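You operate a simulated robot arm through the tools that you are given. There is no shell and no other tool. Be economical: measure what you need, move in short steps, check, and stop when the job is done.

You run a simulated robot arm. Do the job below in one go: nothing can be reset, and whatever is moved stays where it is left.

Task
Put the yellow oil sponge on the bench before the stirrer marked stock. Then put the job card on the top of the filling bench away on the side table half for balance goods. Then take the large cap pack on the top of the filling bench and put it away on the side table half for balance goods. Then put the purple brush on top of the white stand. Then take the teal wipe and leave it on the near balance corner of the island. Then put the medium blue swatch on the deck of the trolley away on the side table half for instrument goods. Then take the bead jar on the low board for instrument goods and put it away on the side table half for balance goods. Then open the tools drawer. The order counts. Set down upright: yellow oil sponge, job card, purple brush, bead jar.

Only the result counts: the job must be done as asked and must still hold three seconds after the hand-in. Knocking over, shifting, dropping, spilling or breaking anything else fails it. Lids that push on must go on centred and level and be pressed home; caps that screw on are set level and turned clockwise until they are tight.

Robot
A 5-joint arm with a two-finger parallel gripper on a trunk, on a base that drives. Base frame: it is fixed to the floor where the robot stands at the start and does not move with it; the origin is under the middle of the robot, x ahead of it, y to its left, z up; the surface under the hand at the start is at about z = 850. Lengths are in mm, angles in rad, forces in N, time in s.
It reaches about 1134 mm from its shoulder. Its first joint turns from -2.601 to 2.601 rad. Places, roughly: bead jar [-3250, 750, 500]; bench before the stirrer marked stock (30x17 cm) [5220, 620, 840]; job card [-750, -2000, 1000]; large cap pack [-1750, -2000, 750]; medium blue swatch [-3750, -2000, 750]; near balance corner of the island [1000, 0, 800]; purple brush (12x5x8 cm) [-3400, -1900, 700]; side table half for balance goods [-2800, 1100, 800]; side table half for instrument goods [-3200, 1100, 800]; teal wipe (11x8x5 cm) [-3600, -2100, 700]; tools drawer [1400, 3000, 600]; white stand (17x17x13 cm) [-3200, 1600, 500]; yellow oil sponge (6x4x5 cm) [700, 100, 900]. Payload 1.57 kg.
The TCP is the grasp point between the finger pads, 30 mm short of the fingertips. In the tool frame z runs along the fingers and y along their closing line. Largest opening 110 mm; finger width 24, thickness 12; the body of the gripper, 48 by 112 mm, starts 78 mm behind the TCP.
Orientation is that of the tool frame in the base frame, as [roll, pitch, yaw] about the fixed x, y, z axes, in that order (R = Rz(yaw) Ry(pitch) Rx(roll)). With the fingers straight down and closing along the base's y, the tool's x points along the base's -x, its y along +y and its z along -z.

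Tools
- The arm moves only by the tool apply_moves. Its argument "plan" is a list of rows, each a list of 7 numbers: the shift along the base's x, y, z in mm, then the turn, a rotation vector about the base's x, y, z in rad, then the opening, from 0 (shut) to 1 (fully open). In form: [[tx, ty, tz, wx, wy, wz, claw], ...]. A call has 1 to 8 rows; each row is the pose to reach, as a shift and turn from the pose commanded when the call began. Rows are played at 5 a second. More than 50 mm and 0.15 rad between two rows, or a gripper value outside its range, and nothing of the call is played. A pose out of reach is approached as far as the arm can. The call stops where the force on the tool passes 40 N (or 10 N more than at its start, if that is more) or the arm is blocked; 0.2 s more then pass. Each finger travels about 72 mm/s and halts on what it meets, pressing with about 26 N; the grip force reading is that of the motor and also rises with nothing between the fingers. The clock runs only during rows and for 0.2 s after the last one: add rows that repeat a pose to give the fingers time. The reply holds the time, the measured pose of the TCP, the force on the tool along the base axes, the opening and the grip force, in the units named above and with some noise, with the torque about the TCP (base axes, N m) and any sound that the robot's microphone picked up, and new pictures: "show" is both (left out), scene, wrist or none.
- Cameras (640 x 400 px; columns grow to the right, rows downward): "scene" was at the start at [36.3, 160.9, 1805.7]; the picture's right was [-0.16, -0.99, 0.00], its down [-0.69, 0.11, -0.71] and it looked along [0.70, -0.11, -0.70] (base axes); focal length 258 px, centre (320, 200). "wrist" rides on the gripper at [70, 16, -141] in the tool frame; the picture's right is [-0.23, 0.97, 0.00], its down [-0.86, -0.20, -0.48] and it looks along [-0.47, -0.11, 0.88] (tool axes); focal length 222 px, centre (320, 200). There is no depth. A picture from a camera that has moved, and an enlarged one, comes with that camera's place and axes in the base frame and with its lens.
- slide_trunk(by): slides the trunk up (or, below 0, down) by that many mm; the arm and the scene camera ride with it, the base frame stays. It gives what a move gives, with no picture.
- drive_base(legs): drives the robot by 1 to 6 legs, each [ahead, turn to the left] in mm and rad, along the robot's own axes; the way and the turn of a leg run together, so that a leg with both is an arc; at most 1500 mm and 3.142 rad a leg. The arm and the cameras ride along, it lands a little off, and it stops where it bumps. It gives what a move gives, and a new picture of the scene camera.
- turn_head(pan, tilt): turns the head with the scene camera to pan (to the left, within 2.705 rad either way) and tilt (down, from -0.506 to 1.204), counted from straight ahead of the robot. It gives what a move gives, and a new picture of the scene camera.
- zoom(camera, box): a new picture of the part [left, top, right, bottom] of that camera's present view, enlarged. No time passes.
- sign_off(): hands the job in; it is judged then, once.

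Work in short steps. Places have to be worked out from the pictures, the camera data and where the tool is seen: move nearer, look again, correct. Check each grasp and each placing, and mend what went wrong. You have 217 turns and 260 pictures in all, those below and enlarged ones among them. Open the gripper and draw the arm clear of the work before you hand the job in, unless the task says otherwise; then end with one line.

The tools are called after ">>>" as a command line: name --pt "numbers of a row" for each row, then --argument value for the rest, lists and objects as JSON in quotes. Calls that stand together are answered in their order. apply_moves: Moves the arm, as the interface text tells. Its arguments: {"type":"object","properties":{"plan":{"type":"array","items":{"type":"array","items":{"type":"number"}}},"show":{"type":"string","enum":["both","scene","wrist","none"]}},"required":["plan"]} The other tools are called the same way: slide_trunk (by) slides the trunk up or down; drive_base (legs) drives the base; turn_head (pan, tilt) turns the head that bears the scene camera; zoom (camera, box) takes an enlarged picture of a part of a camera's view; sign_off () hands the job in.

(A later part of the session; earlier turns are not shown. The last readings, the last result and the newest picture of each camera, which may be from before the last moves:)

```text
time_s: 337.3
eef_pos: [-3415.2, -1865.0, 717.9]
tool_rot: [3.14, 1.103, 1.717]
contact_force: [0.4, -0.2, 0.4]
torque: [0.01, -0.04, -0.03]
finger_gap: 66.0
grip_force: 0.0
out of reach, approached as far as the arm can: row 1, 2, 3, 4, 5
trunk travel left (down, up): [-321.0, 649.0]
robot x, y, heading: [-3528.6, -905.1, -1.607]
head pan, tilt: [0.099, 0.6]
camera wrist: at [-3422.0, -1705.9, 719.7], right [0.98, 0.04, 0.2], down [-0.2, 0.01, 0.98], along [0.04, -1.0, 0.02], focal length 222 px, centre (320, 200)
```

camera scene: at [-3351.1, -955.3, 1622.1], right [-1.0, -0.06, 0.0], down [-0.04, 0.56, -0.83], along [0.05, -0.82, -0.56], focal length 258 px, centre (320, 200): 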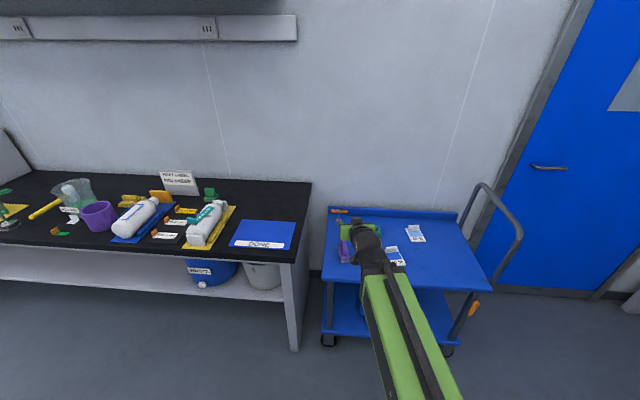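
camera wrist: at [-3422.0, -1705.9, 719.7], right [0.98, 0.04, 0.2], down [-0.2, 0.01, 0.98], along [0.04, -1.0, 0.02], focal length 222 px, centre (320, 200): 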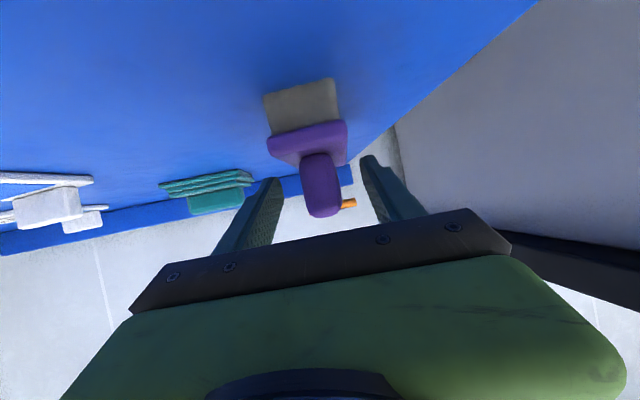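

The arm's height is governed by the trunk alone, so I'll raise the trunk 9 mm and then close on the handle.

>>> slide_trunk --by 9

>>> apply_moves --pt "0 0 0 0 0 0 0.3" --pt "0 0 0 0 0 0 0.12" --pt "0 0 0 0 0 0 0.12" --pt "0 0 0 0 0 0 0.12" --show "none"

>>> slide_trunk --by 30

>>> zoom --camera "wrist" --box '[200, 60, 440, 240]'

```text
time_s: 337.9
eef_pos: [-3415.2, -1863.2, 727.0]
tool_rot: [3.14, 1.1, 1.716]
contact_force: [-0.7, -0.2, -1.0]
torque: [0.03, 0.01, -0.03]
finger_gap: 65.8
grip_force: 0.0
trunk travel left (down, up): [-330.0, 640.0]
robot x, y, heading: [-3531.9, -907.5, -1.609]
head pan, tilt: [0.099, 0.6]
```

```text
time_s: 338.9
eef_pos: [-3414.8, -1863.6, 728.4]
tool_rot: [3.14, 1.101, 1.716]
contact_force: [-0.7, -0.7, -0.8]
torque: [-0.06, 0.02, 0.03]
finger_gap: 21.5
grip_force: 25.7
trunk travel left (down, up): [-330.0, 640.0]
robot x, y, heading: [-3526.7, -906.1, -1.606]
head pan, tilt: [0.099, 0.6]
```

```text
time_s: 339.7
eef_pos: [-3416.0, -1864.3, 758.1]
tool_rot: [3.139, 1.1, 1.717]
contact_force: [1.1, 0.3, -1.6]
torque: [0.01, 0.01, 0.01]
finger_gap: 21.6
grip_force: 25.8
trunk travel left (down, up): [-360.0, 610.0]
robot x, y, heading: [-3532.2, -905.0, -1.609]
head pan, tilt: [0.099, 0.6]
```

```text
2.22 times, centred on (320, 150) of wrist
camera zoom: at [-3422.0, -1705.4, 758.5], right [0.98, 0.04, 0.2], down [-0.2, 0.01, 0.98], along [0.04, -1.0, 0.02], focal length 494 px, centre (320, 311)
```

zoom: 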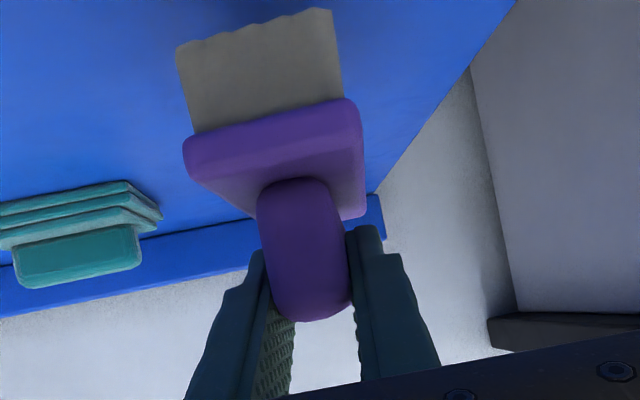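

Brush held by the handle (21.6 mm). Backing away and driving to the table's west side, keeping well off for the turn.

>>> drive_base --legs '[[-350, 0], [0, -2.54], [1100, 0], [1000, 0], [0, -2.1]]'

>>> turn_head --pan 0.1 --tilt 0.35

>>> zoom --camera "wrist" --box '[0, 0, 640, 400]'

```text
time_s: 362.9
eef_pos: [-3652.2, 1450.4, 756.4]
tool_rot: [3.14, 1.101, -2.914]
contact_force: [-0.4, -0.3, -0.6]
torque: [-0.03, 0.05, 0.02]
finger_gap: 21.3
grip_force: 26.5
trunk travel left (down, up): [-360.0, 610.0]
robot x, y, heading: [-4596.1, 1234.7, 0.054]
head pan, tilt: [0.099, 0.6]
camera scene: at [-4562.5, 1414.5, 1361.1], right [0.15, -0.99, 0.0], down [-0.56, -0.09, -0.83], along [0.82, 0.13, -0.56], focal length 258 px, centre (320, 200)
```

scene: 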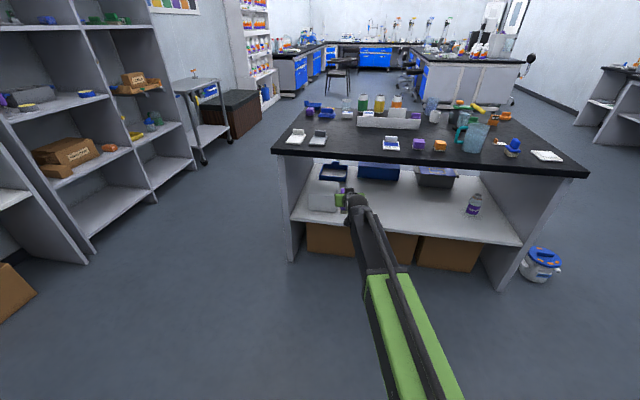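

```text
time_s: 363.7
eef_pos: [-3651.0, 1449.2, 756.3]
tool_rot: [3.138, 1.098, -2.914]
contact_force: [-0.1, 0.3, -0.6]
torque: [-0.01, 0.05, -0.02]
finger_gap: 21.8
grip_force: 26.1
trunk travel left (down, up): [-360.0, 610.0]
robot x, y, heading: [-4596.2, 1230.2, 0.058]
head pan, tilt: [0.099, 0.351]
camera scene: at [-4557.7, 1415.2, 1383.8], right [0.15, -0.99, 0.0], down [-0.34, -0.05, -0.94], along [0.93, 0.14, -0.34], focal length 258 px, centre (320, 200)
```

scene: 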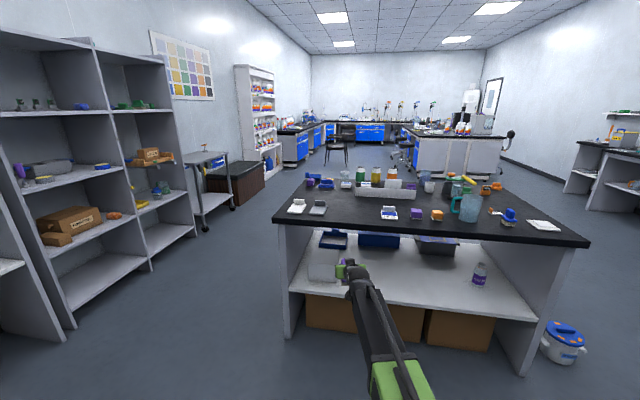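

```text
1.00 times, centred on (320, 200) of wrist (not enlarged: the box is as wide or as high as the picture)
camera zoom: at [-3809.1, 1429.6, 758.5], right [-0.12, 0.97, 0.2], down [0.01, -0.2, 0.98], along [0.99, 0.12, 0.02], focal length 222 px, centre (320, 200)
```

zoom: 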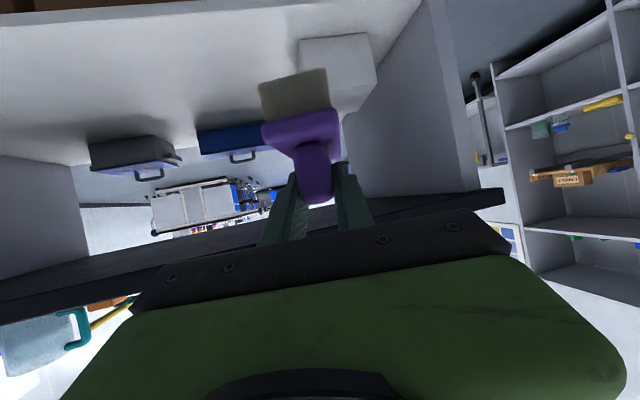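

>>> zoom --camera "wrist" --box '[230, 0, 470, 220]'

```text
1.82 times, centred on (350, 110) of wrist
camera zoom: at [-3809.1, 1429.6, 758.5], right [-0.12, 0.97, 0.2], down [0.01, -0.2, 0.98], along [0.99, 0.12, 0.02], focal length 404 px, centre (266, 364)
```

zoom: 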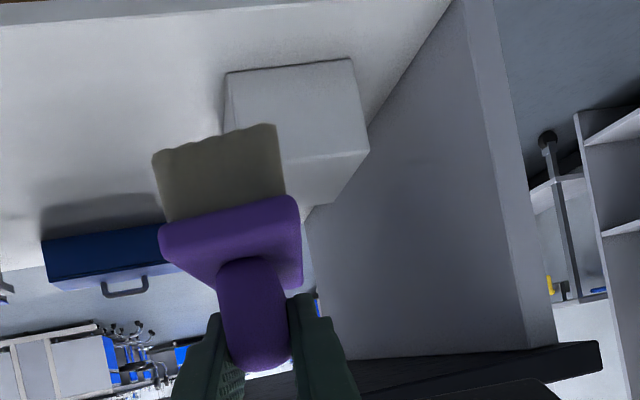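

The stand is clear: x −3304…−3134, y 1515…1682, top ≈ 525; table underside ≈ 810. I'll lower to travel under the table and shift the base north a little.

>>> slide_trunk --by -138

>>> drive_base --legs '[[0, 0.6], [160, 0], [0, -0.6]]'

>>> zoom --camera "wrist" --box '[0, 0, 640, 400]'

```text
time_s: 365.3
eef_pos: [-3651.5, 1450.3, 619.3]
tool_rot: [3.14, 1.1, -2.913]
contact_force: [0.2, 0.4, -2.0]
torque: [-0.01, 0.02, 0.01]
finger_gap: 21.8
grip_force: 26.0
trunk travel left (down, up): [-222.0, 748.0]
robot x, y, heading: [-4595.9, 1235.8, 0.056]
head pan, tilt: [0.099, 0.351]
```

```text
time_s: 370.0
eef_pos: [-3526.0, 1543.9, 619.2]
tool_rot: [-3.141, 1.1, -2.914]
contact_force: [-0.1, 1.3, -0.8]
torque: [-0.01, 0.01, -0.08]
finger_gap: 21.5
grip_force: 25.7
trunk travel left (down, up): [-222.0, 748.0]
robot x, y, heading: [-4467.9, 1325.6, 0.057]
head pan, tilt: [0.099, 0.351]
camera scene: at [-4433.0, 1506.2, 1245.9], right [0.16, -0.99, 0.0], down [-0.34, -0.06, -0.94], along [0.93, 0.15, -0.34], focal length 258 px, centre (320, 200)
```

scene: 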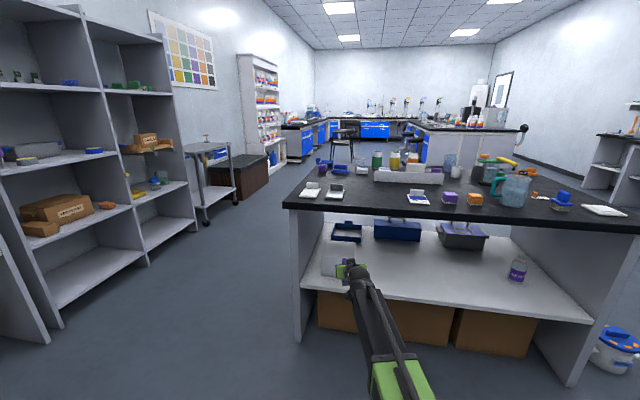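

```text
1.00 times, centred on (320, 200) of wrist (not enlarged: the box is as wide or as high as the picture)
camera zoom: at [-3682.7, 1524.8, 620.9], right [-0.12, 0.97, 0.2], down [0.01, -0.2, 0.98], along [0.99, 0.12, 0.02], focal length 222 px, centre (320, 200)
```

zoom: 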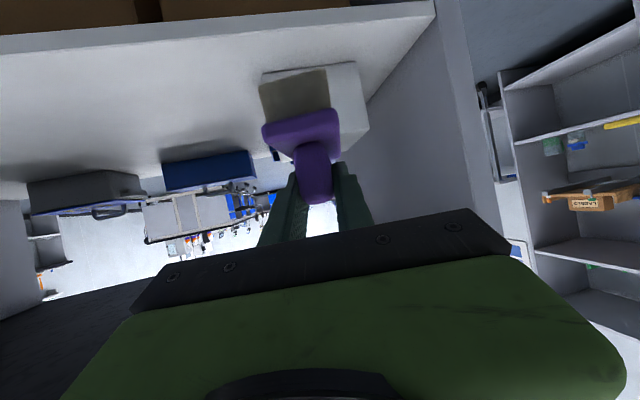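

Clearance above the stand is ~25 mm. Shifting the hand 36 mm in +y and driving 277 mm in.

>>> apply_moves --pt "-4 18 0 0 0 0.019 0.12" --pt "-8 36 0 0 0 0.038 0.12" --show "none"

>>> drive_base --legs '[[277, 0]]'

>>> zoom --camera "wrist" --box '[160, 0, 480, 240]'

```text
time_s: 370.6
eef_pos: [-3531.7, 1581.2, 618.3]
tool_rot: [3.139, 1.098, -2.877]
contact_force: [0.4, 1.0, -0.8]
torque: [-0.01, 0.01, 0.03]
finger_gap: 21.5
grip_force: 25.8
trunk travel left (down, up): [-222.0, 748.0]
robot x, y, heading: [-4469.0, 1324.9, 0.065]
head pan, tilt: [0.099, 0.351]
```

```text
time_s: 372.5
eef_pos: [-3255.1, 1599.6, 618.2]
tool_rot: [-3.141, 1.097, -2.877]
contact_force: [0.5, -0.4, -1.9]
torque: [0.0, 0.0, -0.01]
finger_gap: 21.8
grip_force: 26.1
trunk travel left (down, up): [-222.0, 748.0]
robot x, y, heading: [-4189.4, 1341.5, 0.063]
head pan, tilt: [0.099, 0.351]
camera scene: at [-4155.7, 1523.7, 1245.8], right [0.16, -0.99, 0.0], down [-0.34, -0.06, -0.94], along [0.93, 0.15, -0.34], focal length 258 px, centre (320, 200)
```

scene: 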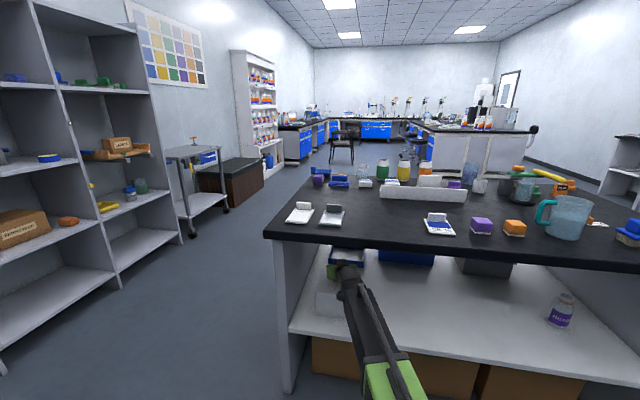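

```text
1.67 times, centred on (320, 120) of wrist
camera zoom: at [-3411.4, 1574.1, 620.4], right [-0.16, 0.97, 0.2], down [0.02, -0.2, 0.98], along [0.99, 0.16, 0.01], focal length 370 px, centre (320, 333)
```

zoom: 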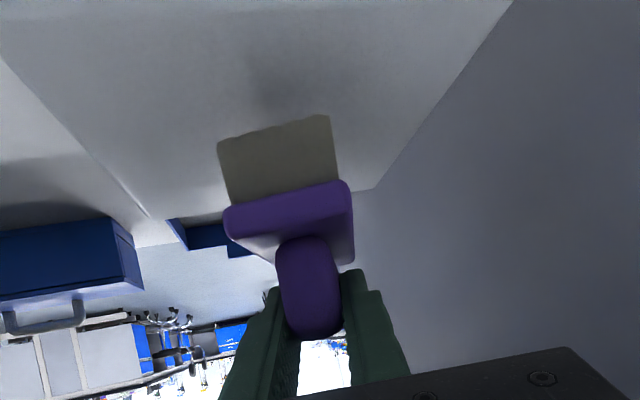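

Brush is over the stand; 12 mm further in, then lowering onto it in small steps.

>>> drive_base --legs '[[14, 0]]'

>>> slide_trunk --by -16

>>> slide_trunk --by -4

>>> slide_trunk --by -3

```text
time_s: 373.3
eef_pos: [-3242.1, 1600.8, 618.8]
tool_rot: [3.141, 1.098, -2.876]
contact_force: [-0.3, -1.0, -0.4]
torque: [-0.02, 0.04, -0.02]
finger_gap: 21.4
grip_force: 25.8
trunk travel left (down, up): [-222.0, 748.0]
robot x, y, heading: [-4179.8, 1345.1, 0.061]
head pan, tilt: [0.099, 0.351]
camera scene: at [-4141.8, 1524.6, 1245.8], right [0.16, -0.99, 0.0], down [-0.34, -0.06, -0.94], along [0.93, 0.15, -0.34], focal length 258 px, centre (320, 200)
```

scene: 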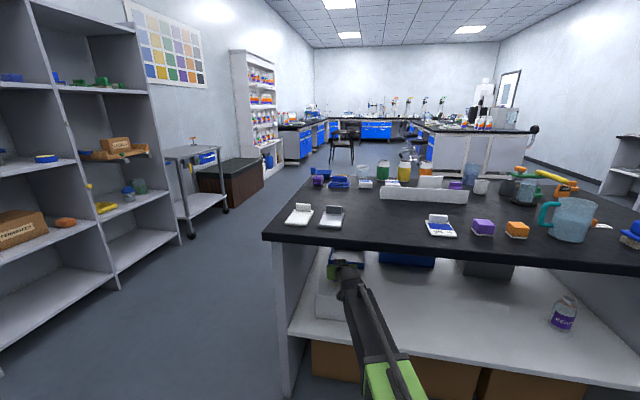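

```text
time_s: 373.9
eef_pos: [-3241.8, 1600.2, 602.3]
tool_rot: [-3.141, 1.099, -2.877]
contact_force: [0.3, -0.2, -1.0]
torque: [-0.02, 0.01, 0.03]
finger_gap: 21.7
grip_force: 26.1
trunk travel left (down, up): [-206.0, 764.0]
robot x, y, heading: [-4180.0, 1345.2, 0.065]
head pan, tilt: [0.099, 0.351]
```

```text
time_s: 374.5
eef_pos: [-3242.4, 1600.5, 599.2]
tool_rot: [3.141, 1.099, -2.876]
contact_force: [0.4, 0.2, -2.0]
torque: [0.02, 0.05, -0.01]
finger_gap: 21.7
grip_force: 26.2
trunk travel left (down, up): [-202.0, 768.0]
robot x, y, heading: [-4179.3, 1342.4, 0.065]
head pan, tilt: [0.099, 0.351]
```

```text
time_s: 375.0
eef_pos: [-3242.3, 1600.8, 595.3]
tool_rot: [3.141, 1.097, -2.876]
contact_force: [-0.3, 0.4, -0.9]
torque: [-0.02, 0.01, -0.05]
finger_gap: 21.3
grip_force: 25.9
trunk travel left (down, up): [-199.0, 771.0]
robot x, y, heading: [-4180.5, 1341.1, 0.067]
head pan, tilt: [0.099, 0.351]
```

>>> slide_trunk --by -2

>>> slide_trunk --by -2

>>> slide_trunk --by -2

```text
time_s: 375.5
eef_pos: [-3242.2, 1600.2, 593.9]
tool_rot: [3.14, 1.097, -2.874]
contact_force: [0.5, 0.0, -1.6]
torque: [-0.02, 0.0, -0.05]
finger_gap: 21.8
grip_force: 25.9
trunk travel left (down, up): [-197.0, 773.0]
robot x, y, heading: [-4180.1, 1341.8, 0.067]
head pan, tilt: [0.099, 0.351]
```

```text
time_s: 376.0
eef_pos: [-3241.7, 1599.1, 592.5]
tool_rot: [-3.141, 1.099, -2.878]
contact_force: [1.0, -0.3, 5.7]
torque: [0.13, -0.49, -0.02]
finger_gap: 21.6
grip_force: 25.9
trunk travel left (down, up): [-195.0, 775.0]
robot x, y, heading: [-4180.4, 1342.4, 0.063]
head pan, tilt: [0.099, 0.351]
```

```text
time_s: 376.5
eef_pos: [-3242.7, 1599.8, 591.5]
tool_rot: [-3.14, 1.101, -2.876]
contact_force: [4.4, 1.2, 19.8]
torque: [0.13, -0.47, -0.01]
finger_gap: 21.6
grip_force: 25.9
trunk travel left (down, up): [-193.0, 777.0]
robot x, y, heading: [-4179.3, 1341.6, 0.063]
head pan, tilt: [0.099, 0.351]
```

Firm contact (20 N). Opening, then checking before backing straight out.

>>> apply_moves --pt "0 0 0 0 0 0 0.35" --pt "0 0 0 0 0 0 0.6" --pt "0 0 0 0 0 0 0.6" --show "none"

>>> slide_trunk --by 5

>>> drive_base --legs '[[-250, 0]]'

>>> zoom --camera "wrist" --box '[160, 0, 480, 240]'

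```text
time_s: 377.3
eef_pos: [-3241.7, 1599.7, 589.8]
tool_rot: [-3.141, 1.096, -2.876]
contact_force: [0.5, -0.6, -0.9]
torque: [0.0, 0.02, -0.01]
finger_gap: 65.9
grip_force: 0.1
trunk travel left (down, up): [-193.0, 777.0]
robot x, y, heading: [-4172.7, 1344.8, 0.06]
head pan, tilt: [0.099, 0.351]
```

```text
time_s: 377.9
eef_pos: [-3241.5, 1601.4, 594.7]
tool_rot: [3.141, 1.097, -2.876]
contact_force: [0.8, 0.0, 0.8]
torque: [-0.04, -0.01, -0.02]
finger_gap: 66.0
grip_force: 0.1
trunk travel left (down, up): [-198.0, 772.0]
robot x, y, heading: [-4181.4, 1342.8, 0.061]
head pan, tilt: [0.099, 0.351]
```

```text
time_s: 379.7
eef_pos: [-3493.2, 1589.0, 594.1]
tool_rot: [3.141, 1.099, -2.868]
contact_force: [-0.5, -0.5, -0.8]
torque: [0.0, -0.01, 0.0]
finger_gap: 65.9
grip_force: 0.0
trunk travel left (down, up): [-198.0, 772.0]
robot x, y, heading: [-4429.7, 1327.8, 0.067]
head pan, tilt: [0.099, 0.351]
camera scene: at [-4393.1, 1509.2, 1221.8], right [0.17, -0.99, 0.0], down [-0.34, -0.06, -0.94], along [0.93, 0.16, -0.34], focal length 258 px, centre (320, 200)
```

scene: 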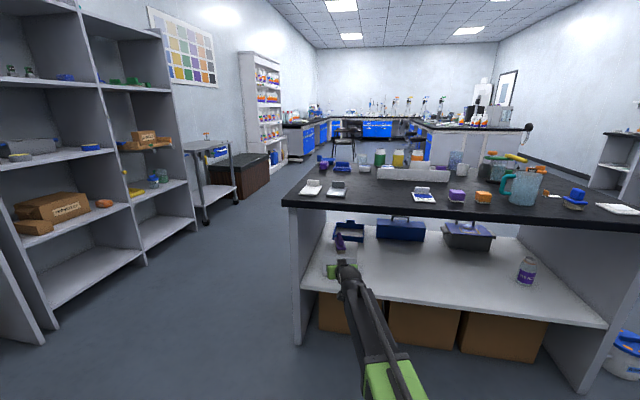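

```text
1.67 times, centred on (320, 120) of wrist
camera zoom: at [-3648.9, 1562.7, 596.4], right [-0.16, 0.97, 0.2], down [0.02, -0.2, 0.98], along [0.99, 0.16, 0.01], focal length 370 px, centre (320, 333)
```

zoom: 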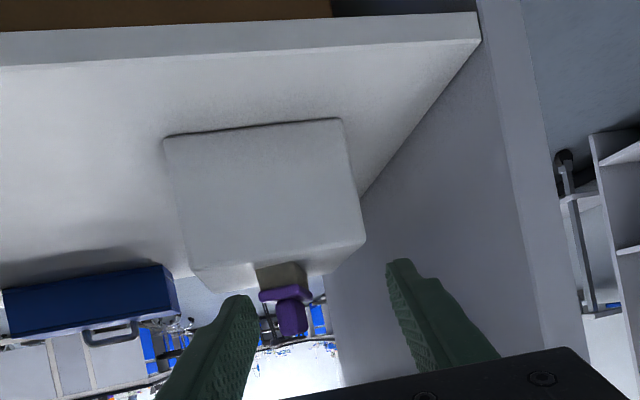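

The brush stands upright on the stand. Now backing off, returning the tool to vertical, raising, and driving to the trolley for the teal wipe.

>>> drive_base --legs '[[-350, 0]]'

>>> slide_trunk --by 440

>>> apply_moves --pt "0 0 0 -0.037 0.132 0 0.9" --pt "0 0 0 -0.074 0.265 0 0.9" --pt "0 0 0 -0.112 0.397 0 0.9" --pt "0 0 0 -0.149 0.53 0 0.9" --pt "0 0 0 -0.186 0.662 0 0.9" --pt "0 0 0 -0.223 0.794 0 0.9" --pt "0 0 0 -0.261 0.927 0 0.9" --pt "0 0 0 -0.298 1.058 0 0.9" --show "none"

>>> drive_base --legs '[[0, -1.09], [1100, 0], [1130, 0], [0, -0.56]]'

>>> turn_head --pan 0.1 --tilt 0.7

```text
time_s: 382.0
eef_pos: [-3849.2, 1572.8, 594.7]
tool_rot: [3.141, 1.098, -2.86]
contact_force: [-0.6, 0.2, -0.2]
torque: [0.02, 0.01, -0.01]
finger_gap: 66.1
grip_force: 0.1
trunk travel left (down, up): [-198.0, 772.0]
robot x, y, heading: [-4783.5, 1302.4, 0.091]
head pan, tilt: [0.099, 0.351]
camera scene: at [-4749.7, 1484.8, 1221.8], right [0.19, -0.98, 0.0], down [-0.34, -0.06, -0.94], along [0.92, 0.17, -0.34], focal length 258 px, centre (320, 200)
```

scene: 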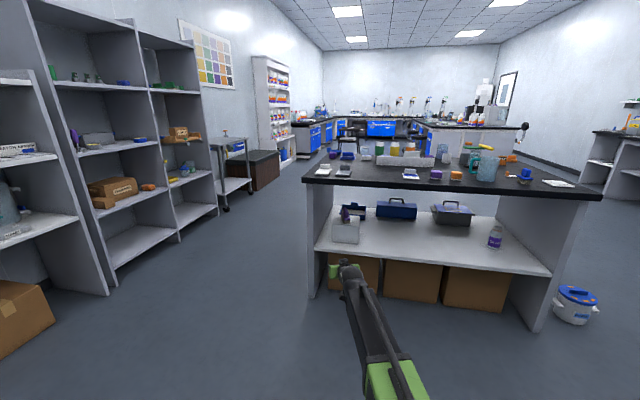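

```text
refused: 440 is not a number from -400 to 400
```

```text
time_s: 383.8
eef_pos: [-3875.8, 1568.3, 465.9]
tool_rot: [3.134, -0.002, -2.863]
contact_force: [0.0, -0.2, -0.6]
torque: [0.03, 0.01, 0.02]
finger_gap: 98.9
grip_force: 0.2
out of reach, approached as far as the arm can: row 1, 2, 3, 4, 5, 6, 7, 8
trunk travel left (down, up): [-198.0, 772.0]
robot x, y, heading: [-4782.0, 1303.1, 0.087]
head pan, tilt: [0.099, 0.351]
```

```text
time_s: 399.2
eef_pos: [-3443.5, -1540.6, 465.4]
tool_rot: [3.132, 0.005, 1.75]
contact_force: [0.5, 0.1, 0.1]
torque: [-0.05, 0.02, -0.01]
finger_gap: 99.3
grip_force: 0.1
trunk travel left (down, up): [-198.0, 772.0]
robot x, y, heading: [-3627.2, -611.7, -1.566]
head pan, tilt: [0.099, 0.351]
camera scene: at [-3448.1, -660.4, 1221.9], right [-1.0, -0.1, 0.0], down [-0.03, 0.34, -0.94], along [0.09, -0.93, -0.34], focal length 258 px, centre (320, 200)
```

scene: 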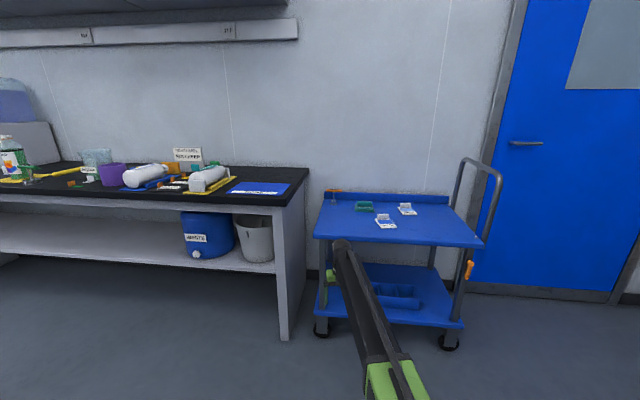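

```text
time_s: 400.0
eef_pos: [-3442.5, -1540.0, 465.2]
tool_rot: [3.134, 0.005, 1.753]
contact_force: [-0.7, 0.1, 0.4]
torque: [0.0, 0.0, -0.03]
finger_gap: 99.2
grip_force: 0.0
trunk travel left (down, up): [-198.0, 772.0]
robot x, y, heading: [-3631.1, -608.3, -1.571]
head pan, tilt: [0.099, 0.7]
camera scene: at [-3448.9, -652.8, 1190.5], right [-1.0, -0.1, 0.0], down [-0.06, 0.64, -0.77], along [0.08, -0.76, -0.64], focal length 258 px, centre (320, 200)
```

scene: 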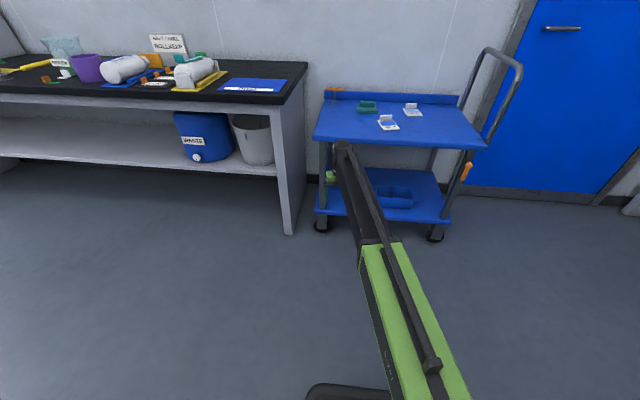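

Raising, then driving in and shifting the hand over the wipe.

>>> slide_trunk --by 400

>>> drive_base --legs '[[490, 0]]'

>>> apply_moves --pt "-40 0 0 0 0 0 0.9" --pt "-80 0 0 0 0 0 0.9" --pt "-120 0 0 0 0 0 0.9" --show "wrist"

```text
time_s: 403.8
eef_pos: [-3442.9, -1539.9, 865.9]
tool_rot: [3.131, 0.004, 1.751]
contact_force: [-0.2, -0.4, 0.3]
torque: [0.0, -0.03, 0.02]
finger_gap: 99.0
grip_force: 0.0
trunk travel left (down, up): [-598.0, 372.0]
robot x, y, heading: [-3632.6, -612.7, -1.575]
head pan, tilt: [0.099, 0.7]
```

```text
time_s: 406.8
eef_pos: [-3441.4, -2044.6, 865.8]
tool_rot: [3.131, 0.003, 1.752]
contact_force: [0.0, -0.6, -0.7]
torque: [0.03, 0.0, 0.02]
finger_gap: 98.8
grip_force: 0.1
trunk travel left (down, up): [-598.0, 372.0]
robot x, y, heading: [-3630.7, -1117.3, -1.568]
head pan, tilt: [0.099, 0.7]
camera scene: at [-3448.6, -1157.0, 1590.4], right [-0.99, -0.1, 0.0], down [-0.07, 0.64, -0.76], along [0.08, -0.76, -0.64], focal length 258 px, centre (320, 200)
```

scene: 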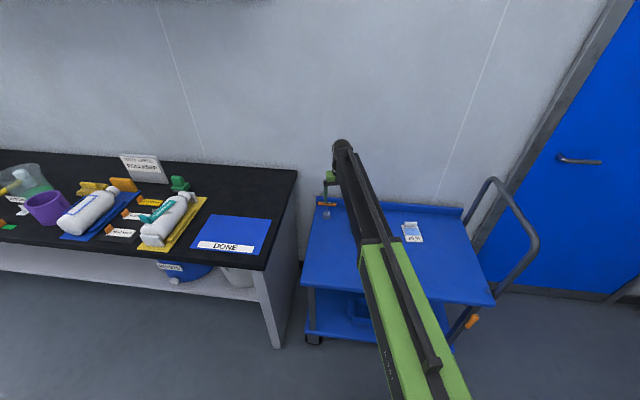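

```text
time_s: 407.6
eef_pos: [-3558.2, -2044.8, 865.2]
tool_rot: [3.134, 0.002, 1.757]
contact_force: [0.9, 0.5, 0.1]
torque: [-0.02, 0.05, 0.0]
finger_gap: 99.0
grip_force: 0.0
trunk travel left (down, up): [-598.0, 372.0]
robot x, y, heading: [-3626.6, -1115.6, -1.566]
head pan, tilt: [0.099, 0.7]
camera wrist: at [-3556.1, -1972.1, 1005.8], right [1.0, -0.04, 0.01], down [-0.04, -0.88, 0.48], along [-0.01, -0.48, -0.88], focal length 222 px, centre (320, 200)
```

wrist: 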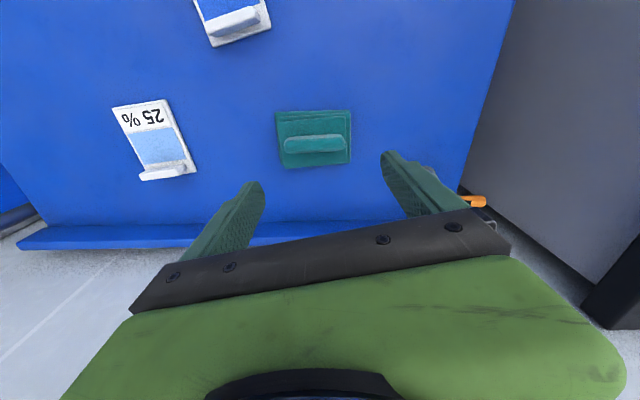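

The pad is 11 cm along x and 8 cm along y, centred near [-3562, -2048]. I'll spin +1.37 so the fingers close across the 8 cm side.

>>> apply_moves --pt "0 0 0 0 0 0.149 1" --pt "0 0 0 0 0 0.298 1" --pt "0 0 0 0 0 0.447 1" --pt "0 0 0 0 0 0.596 1" --pt "0 0 0 0 0 0.745 1" --pt "0 0 0 0 0 0.894 1" --pt "0 0 0 0 0 1.043 1" --pt "0 0 0 0 0 1.19 1" --show "none"

>>> apply_moves --pt "-2 -2 0 0 0 0.09 1" --pt "-4 -4 0 0 0 0.18 1" --show "none"

>>> slide_trunk --by -95

>>> zoom --camera "wrist" --box '[160, 40, 480, 240]'

```text
time_s: 409.4
eef_pos: [-3561.2, -2044.1, 864.3]
tool_rot: [3.132, 0.004, 2.95]
contact_force: [-0.2, 0.4, 0.0]
torque: [-0.01, 0.02, 0.0]
finger_gap: 110.2
grip_force: 0.0
trunk travel left (down, up): [-598.0, 372.0]
robot x, y, heading: [-3625.8, -1115.9, -1.569]
head pan, tilt: [0.099, 0.7]
```

```text
time_s: 410.0
eef_pos: [-3564.1, -2046.7, 865.3]
tool_rot: [3.132, 0.003, 3.127]
contact_force: [0.3, -1.0, 0.2]
torque: [0.01, 0.0, -0.04]
finger_gap: 110.0
grip_force: 0.0
trunk travel left (down, up): [-598.0, 372.0]
robot x, y, heading: [-3627.7, -1116.8, -1.569]
head pan, tilt: [0.099, 0.7]
```

```text
time_s: 411.3
eef_pos: [-3564.2, -2047.0, 770.5]
tool_rot: [3.132, 0.003, 3.125]
contact_force: [-0.8, 0.1, -0.8]
torque: [-0.03, -0.01, -0.01]
finger_gap: 110.0
grip_force: 0.0
trunk travel left (down, up): [-503.0, 467.0]
robot x, y, heading: [-3627.7, -1117.9, -1.568]
head pan, tilt: [0.099, 0.7]
```

```text
2.00 times, centred on (320, 140) of wrist
camera zoom: at [-3634.3, -2030.6, 910.8], right [0.24, 0.97, 0.01], down [0.85, -0.22, 0.48], along [0.47, -0.11, -0.88], focal length 444 px, centre (320, 320)
```

zoom: 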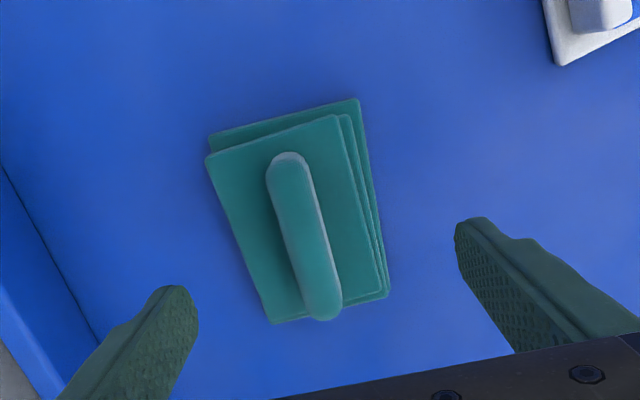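

Pad is 6 mm towards −y from centre. Correcting, lowering to just above the deck, and gripping.

>>> apply_moves --pt "-3 -6 0 0 0 0 1" --show "none"

>>> slide_trunk --by -74

>>> apply_moves --pt "0 0 0 0 0 0 0.75" --pt "0 0 0 0 0 0 0.55" --pt "0 0 0 0 0 0 0.55" --pt "0 0 0 0 0 0 0.55" --show "none"

>>> slide_trunk --by 60

>>> zoom --camera "wrist" --box '[160, 40, 480, 240]'

```text
time_s: 411.7
eef_pos: [-3568.1, -2054.1, 769.1]
tool_rot: [3.134, 0.003, 3.126]
contact_force: [0.0, -0.7, -0.3]
torque: [-0.03, -0.01, -0.02]
finger_gap: 109.9
grip_force: 0.1
trunk travel left (down, up): [-503.0, 467.0]
robot x, y, heading: [-3627.8, -1117.1, -1.57]
head pan, tilt: [0.099, 0.7]
```

```text
time_s: 412.8
eef_pos: [-3568.0, -2054.9, 697.9]
tool_rot: [3.133, 0.003, 3.125]
contact_force: [0.0, -0.1, -0.2]
torque: [0.02, 0.01, 0.02]
finger_gap: 109.9
grip_force: 0.0
trunk travel left (down, up): [-429.0, 541.0]
robot x, y, heading: [-3628.5, -1123.0, -1.57]
head pan, tilt: [0.099, 0.7]
```

```text
time_s: 413.8
eef_pos: [-3568.2, -2054.3, 696.4]
tool_rot: [3.133, 0.004, 3.125]
contact_force: [0.3, 0.2, 1.9]
torque: [-0.01, 0.01, 0.04]
finger_gap: 79.1
grip_force: 25.3
trunk travel left (down, up): [-429.0, 541.0]
robot x, y, heading: [-3628.9, -1113.2, -1.565]
head pan, tilt: [0.099, 0.7]
```

```text
time_s: 414.8
eef_pos: [-3567.0, -2054.1, 756.5]
tool_rot: [3.133, 0.004, 3.125]
contact_force: [0.1, -0.8, -1.4]
torque: [0.02, 0.03, 0.02]
finger_gap: 79.5
grip_force: 25.9
trunk travel left (down, up): [-489.0, 481.0]
robot x, y, heading: [-3628.1, -1117.1, -1.569]
head pan, tilt: [0.099, 0.7]
```

```text
2.00 times, centred on (320, 140) of wrist
camera zoom: at [-3637.3, -2037.9, 896.6], right [0.24, 0.97, 0.01], down [0.85, -0.22, 0.48], along [0.47, -0.11, -0.88], focal length 444 px, centre (320, 320)
```

zoom: 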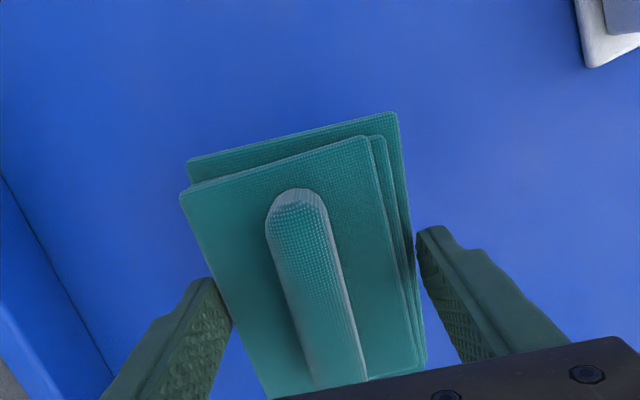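

Wipe is held (79 mm). Raising and driving across to the island's near end.

>>> slide_trunk --by 260

>>> drive_base --legs '[[-420, 0], [0, 1.83], [1100, 0], [1000, 0], [900, 0]]'

>>> turn_head --pan 0 --tilt 0.6

```text
time_s: 417.5
eef_pos: [-3567.6, -2052.7, 1015.7]
tool_rot: [3.132, 0.004, 3.126]
contact_force: [0.6, 0.7, -1.3]
torque: [0.0, -0.03, 0.01]
finger_gap: 79.4
grip_force: 25.9
trunk travel left (down, up): [-749.0, 221.0]
robot x, y, heading: [-3624.8, -1118.4, -1.573]
head pan, tilt: [0.099, 0.7]
```

```text
time_s: 438.6
eef_pos: [158.5, 252.7, 1015.6]
tool_rot: [3.134, 0.005, -1.351]
contact_force: [-0.1, 0.5, -0.6]
torque: [0.01, -0.01, 0.01]
finger_gap: 78.8
grip_force: 26.1
trunk travel left (down, up): [-749.0, 221.0]
robot x, y, heading: [-739.2, -26.8, 0.232]
head pan, tilt: [0.099, 0.7]
camera scene: at [-740.3, 154.6, 1741.4], right [0.33, -0.95, 0.0], down [-0.61, -0.21, -0.76], along [0.72, 0.25, -0.64], focal length 258 px, centre (320, 200)
```

scene: 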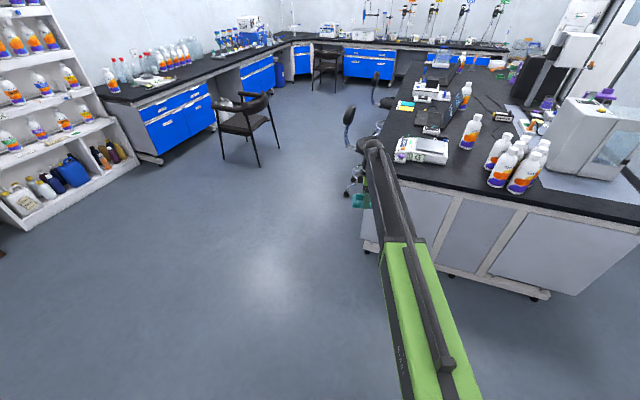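

```text
time_s: 439.3
eef_pos: [157.3, 250.4, 1016.4]
tool_rot: [3.133, 0.003, -1.351]
contact_force: [-1.3, 0.6, -1.0]
torque: [0.0, 0.04, -0.01]
finger_gap: 79.3
grip_force: 26.1
trunk travel left (down, up): [-749.0, 221.0]
robot x, y, heading: [-739.4, -30.7, 0.231]
head pan, tilt: [0.0, 0.6]
camera scene: at [-735.3, 146.9, 1750.0], right [0.23, -0.97, 0.0], down [-0.55, -0.13, -0.82], along [0.8, 0.19, -0.57], focal length 258 px, centre (320, 200)
```

scene: 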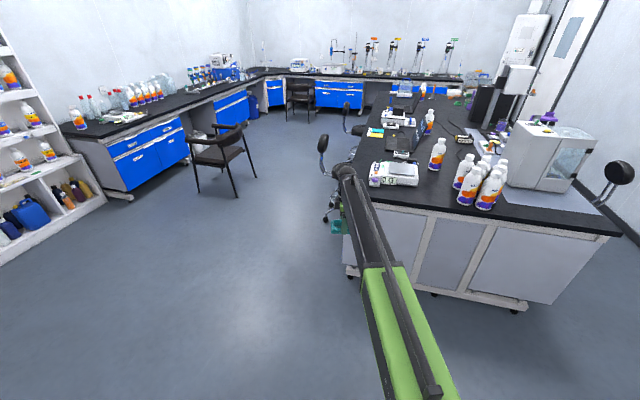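

The near-left corner (balance side) is ahead. Driving so the hand comes over the free corner area in front-left of the balance.

>>> drive_base --legs '[[0, 0.157], [430, 0], [0, -0.388]]'

>>> zoom --camera "wrist" --box '[0, 0, 640, 400]'

```text
time_s: 443.7
eef_pos: [585.8, 225.3, 1014.1]
tool_rot: [3.132, 0.003, -1.56]
contact_force: [0.1, 0.2, -0.3]
torque: [0.02, 0.06, 0.01]
finger_gap: 78.9
grip_force: 26.0
trunk travel left (down, up): [-749.0, 221.0]
robot x, y, heading: [-351.7, 128.2, 0.029]
head pan, tilt: [0.0, 0.6]
camera scene: at [-309.0, 299.7, 1750.0], right [0.03, -1.0, 0.0], down [-0.57, -0.02, -0.82], along [0.82, 0.03, -0.57], focal length 258 px, centre (320, 200)
```

scene: 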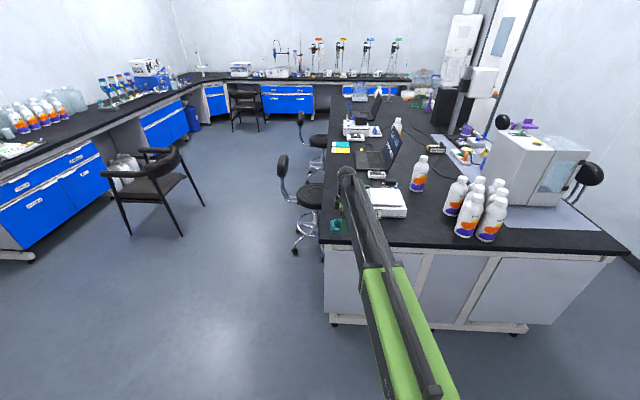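

```text
1.00 times, centred on (320, 200) of wrist (not enlarged: the box is as wide or as high as the picture)
camera zoom: at [572.6, 154.1, 1155.3], right [-0.98, 0.22, 0.01], down [0.2, 0.86, 0.48], along [0.1, 0.47, -0.88], focal length 222 px, centre (320, 200)
```

zoom: 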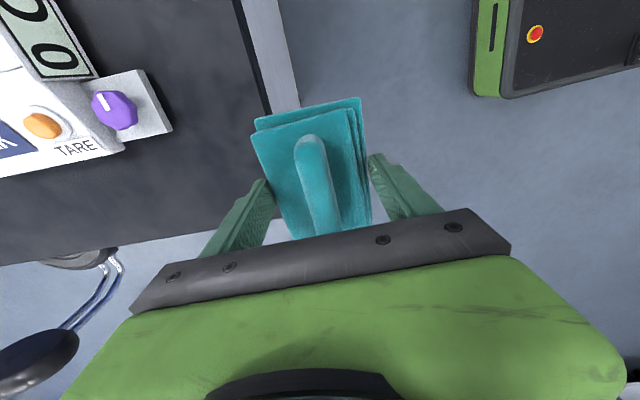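

The near edge is at x ≈ 639 and the left edge at y ≈ 332; the balance starts at x ≈ 757. Target centre ≈ [706, 243]. Moving there and lowering.

>>> drive_base --legs '[[119, 0]]'

>>> apply_moves --pt "0 14 0 0 0 0 0.55" --show "none"

>>> slide_trunk --by -110

>>> zoom --camera "wrist" --box '[0, 0, 640, 400]'

```text
time_s: 444.9
eef_pos: [707.5, 225.0, 1015.2]
tool_rot: [3.133, 0.003, -1.564]
contact_force: [-0.1, 0.0, -0.3]
torque: [-0.01, 0.03, -0.01]
finger_gap: 79.2
grip_force: 25.7
trunk travel left (down, up): [-749.0, 221.0]
robot x, y, heading: [-226.3, 131.5, 0.027]
head pan, tilt: [0.0, 0.6]
camera scene: at [-186.8, 303.2, 1750.0], right [0.03, -1.0, 0.0], down [-0.57, -0.02, -0.82], along [0.82, 0.03, -0.57], focal length 258 px, centre (320, 200)
```

scene: 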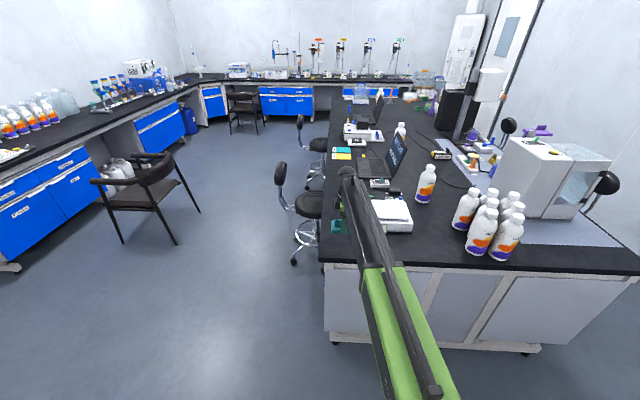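

```text
time_s: 445.4
eef_pos: [707.2, 237.3, 1015.8]
tool_rot: [3.132, 0.002, -1.565]
contact_force: [-0.3, 0.8, -0.1]
torque: [0.03, 0.01, -0.01]
finger_gap: 79.4
grip_force: 25.9
trunk travel left (down, up): [-749.0, 221.0]
robot x, y, heading: [-224.5, 132.9, 0.034]
head pan, tilt: [0.0, 0.6]
```

```text
time_s: 446.8
eef_pos: [707.2, 238.0, 905.8]
tool_rot: [3.134, 0.004, -1.564]
contact_force: [-0.6, -0.1, -1.7]
torque: [0.0, 0.0, 0.0]
finger_gap: 79.0
grip_force: 26.3
trunk travel left (down, up): [-639.0, 331.0]
robot x, y, heading: [-231.2, 131.3, 0.03]
head pan, tilt: [0.0, 0.6]
```

```text
1.00 times, centred on (320, 200) of wrist (not enlarged: the box is as wide or as high as the picture)
camera zoom: at [693.5, 168.0, 1046.8], right [-0.98, 0.22, 0.01], down [0.2, 0.85, 0.48], along [0.1, 0.47, -0.88], focal length 222 px, centre (320, 200)
```

zoom: 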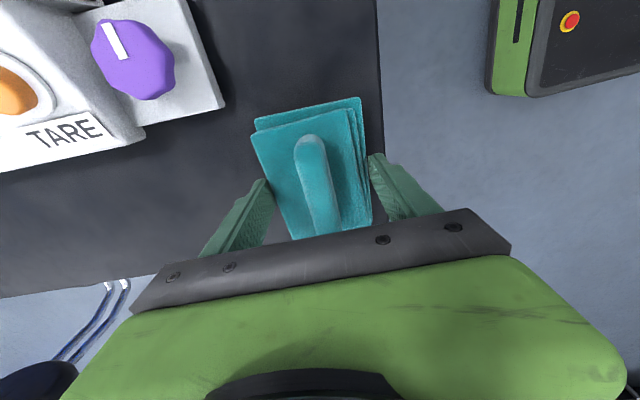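

Well placed. Lowering until contact.

>>> slide_trunk --by -15

>>> slide_trunk --by -4

>>> slide_trunk --by -3

```text
time_s: 447.4
eef_pos: [707.0, 238.0, 891.7]
tool_rot: [3.132, 0.004, -1.563]
contact_force: [0.1, 0.2, -1.2]
torque: [-0.05, 0.01, -0.04]
finger_gap: 79.0
grip_force: 25.8
trunk travel left (down, up): [-624.0, 346.0]
robot x, y, heading: [-227.3, 128.9, 0.032]
head pan, tilt: [0.0, 0.6]
```

```text
time_s: 447.9
eef_pos: [706.9, 238.3, 886.4]
tool_rot: [3.132, 0.003, -1.565]
contact_force: [0.1, -0.2, 0.5]
torque: [0.03, 0.02, -0.01]
finger_gap: 78.9
grip_force: 25.9
trunk travel left (down, up): [-620.0, 350.0]
robot x, y, heading: [-226.8, 135.9, 0.029]
head pan, tilt: [0.0, 0.6]
```

```text
time_s: 448.4
eef_pos: [706.9, 238.1, 886.6]
tool_rot: [3.137, 0.004, -1.564]
contact_force: [9.3, 0.8, 24.1]
torque: [0.05, -0.83, -0.01]
finger_gap: 79.2
grip_force: 25.7
trunk travel left (down, up): [-617.0, 353.0]
robot x, y, heading: [-226.4, 135.8, 0.031]
head pan, tilt: [0.0, 0.6]
```

Contact. Releasing and rising.

>>> apply_moves --pt "0 0 0 0 0 0 0.85" --pt "0 0 0 0 0 0 0.9" --pt "0 0 0 0 0 0 0.9" --show "none"

>>> slide_trunk --by 130

>>> zoom --camera "wrist" --box '[0, 0, 640, 400]'

```text
time_s: 449.2
eef_pos: [707.0, 238.1, 884.0]
tool_rot: [3.133, 0.004, -1.563]
contact_force: [0.3, -0.5, 0.0]
torque: [0.0, 0.02, -0.01]
finger_gap: 98.8
grip_force: 0.0
trunk travel left (down, up): [-617.0, 353.0]
robot x, y, heading: [-229.2, 130.5, 0.033]
head pan, tilt: [0.0, 0.6]
```

```text
time_s: 450.8
eef_pos: [707.4, 238.8, 1014.1]
tool_rot: [3.131, 0.003, -1.562]
contact_force: [1.5, 0.2, -0.3]
torque: [0.01, -0.03, 0.0]
finger_gap: 99.1
grip_force: 0.0
trunk travel left (down, up): [-747.0, 223.0]
robot x, y, heading: [-226.7, 131.4, 0.029]
head pan, tilt: [0.0, 0.6]
```

```text
1.00 times, centred on (320, 200) of wrist (not enlarged: the box is as wide or as high as the picture)
camera zoom: at [693.5, 168.1, 1154.6], right [-0.98, 0.22, 0.01], down [0.2, 0.85, 0.48], along [0.1, 0.47, -0.88], focal length 222 px, centre (320, 200)
```

zoom: 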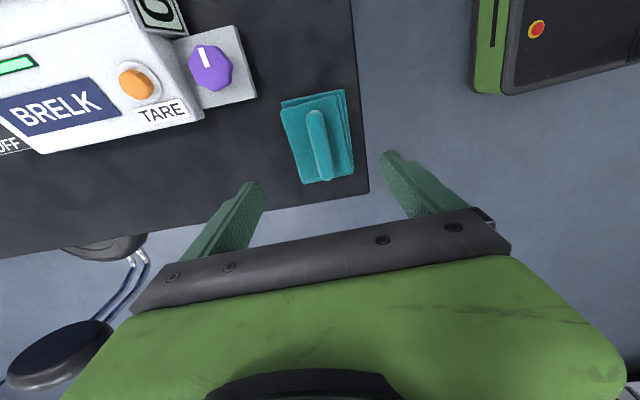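

Wipe sits on the near balance corner. Back to the trolley for the 40 % swatch.

>>> drive_base --legs '[[-500, 0], [0, -2.9], [1100, 0], [1100, 0], [800, 0]]'

```text
time_s: 474.9
eef_pos: [-4525.1, -847.9, 1013.9]
tool_rot: [3.132, 0.002, 1.765]
contact_force: [0.4, -0.6, -0.6]
torque: [0.0, 0.01, 0.0]
finger_gap: 98.9
grip_force: 0.0
trunk travel left (down, up): [-747.0, 223.0]
robot x, y, heading: [-3623.8, -569.6, -2.927]
head pan, tilt: [0.0, 0.6]
camera scene: at [-3631.0, -746.4, 1748.1], right [-0.22, 0.98, 0.0], down [0.55, 0.12, -0.82], along [-0.81, -0.18, -0.57], focal length 258 px, centre (320, 200)
```

scene: 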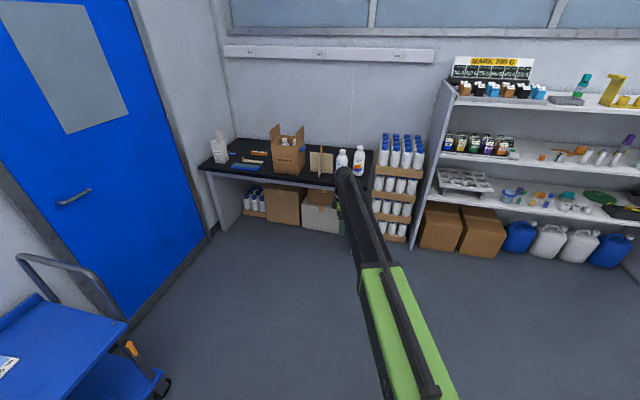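

>>> drive_base --legs '[[0, 1.356], [400, 0]]'

>>> apply_moves --pt "-40 0 0 0 0 0 0.7" --pt "-80 0 0 0 0 0 0.7" --pt "-120 0 0 0 0 0 0.7" --show "wrist"

```text
time_s: 480.8
eef_pos: [-3544.1, -1912.6, 1013.3]
tool_rot: [3.131, 0.004, 3.12]
contact_force: [0.1, 0.3, -0.4]
torque: [0.02, -0.02, -0.01]
finger_gap: 99.1
grip_force: 0.1
trunk travel left (down, up): [-747.0, 223.0]
robot x, y, heading: [-3625.1, -976.6, -1.576]
head pan, tilt: [0.0, 0.6]
camera scene: at [-3454.7, -1019.0, 1748.1], right [-1.0, 0.0, 0.0], down [0.0, 0.57, -0.82], along [0.0, -0.82, -0.57], focal length 258 px, centre (320, 200)
```

scene: 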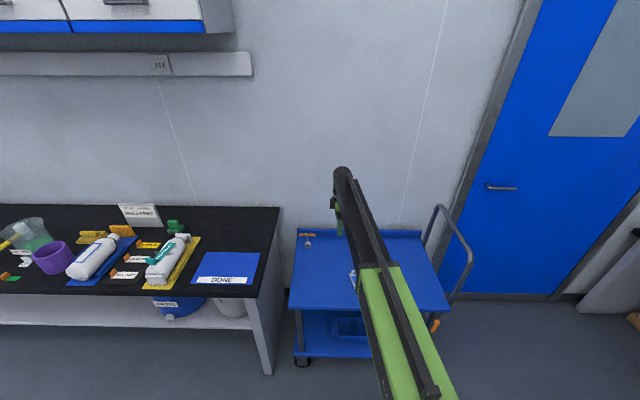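

```text
time_s: 481.6
eef_pos: [-3668.3, -1911.0, 1014.5]
tool_rot: [3.132, 0.004, 3.121]
contact_force: [-0.6, 0.0, -1.1]
torque: [0.0, -0.01, 0.0]
finger_gap: 76.8
grip_force: 0.1
trunk travel left (down, up): [-747.0, 223.0]
robot x, y, heading: [-3627.2, -976.9, -1.573]
head pan, tilt: [0.0, 0.6]
camera wrist: at [-3737.6, -1893.6, 1154.7], right [0.25, 0.97, 0.01], down [0.85, -0.22, 0.48], along [0.47, -0.11, -0.88], focal length 222 px, centre (320, 200)
```

wrist: 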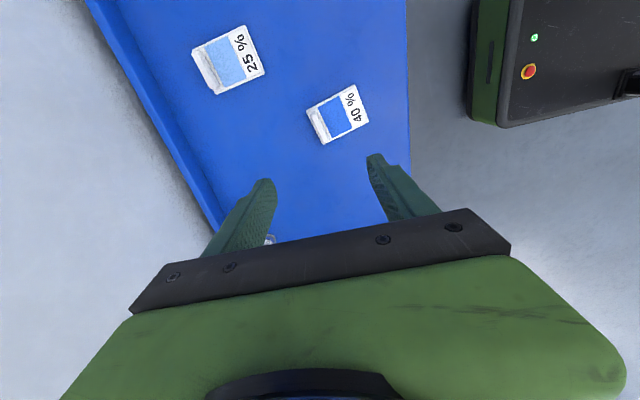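

>>> zoom --camera "wrist" --box '[290, 70, 386, 160]'

```text
4.44 times, centred on (338, 115) of wrist
camera zoom: at [-3737.6, -1893.6, 1154.7], right [0.25, 0.97, 0.01], down [0.85, -0.22, 0.48], along [0.47, -0.11, -0.88], focal length 987 px, centre (240, 578)
```

zoom: 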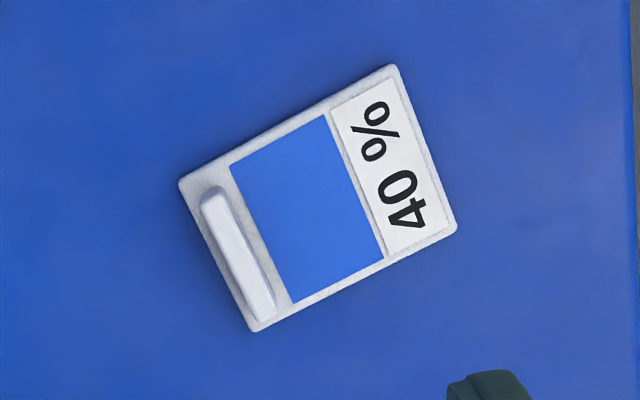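

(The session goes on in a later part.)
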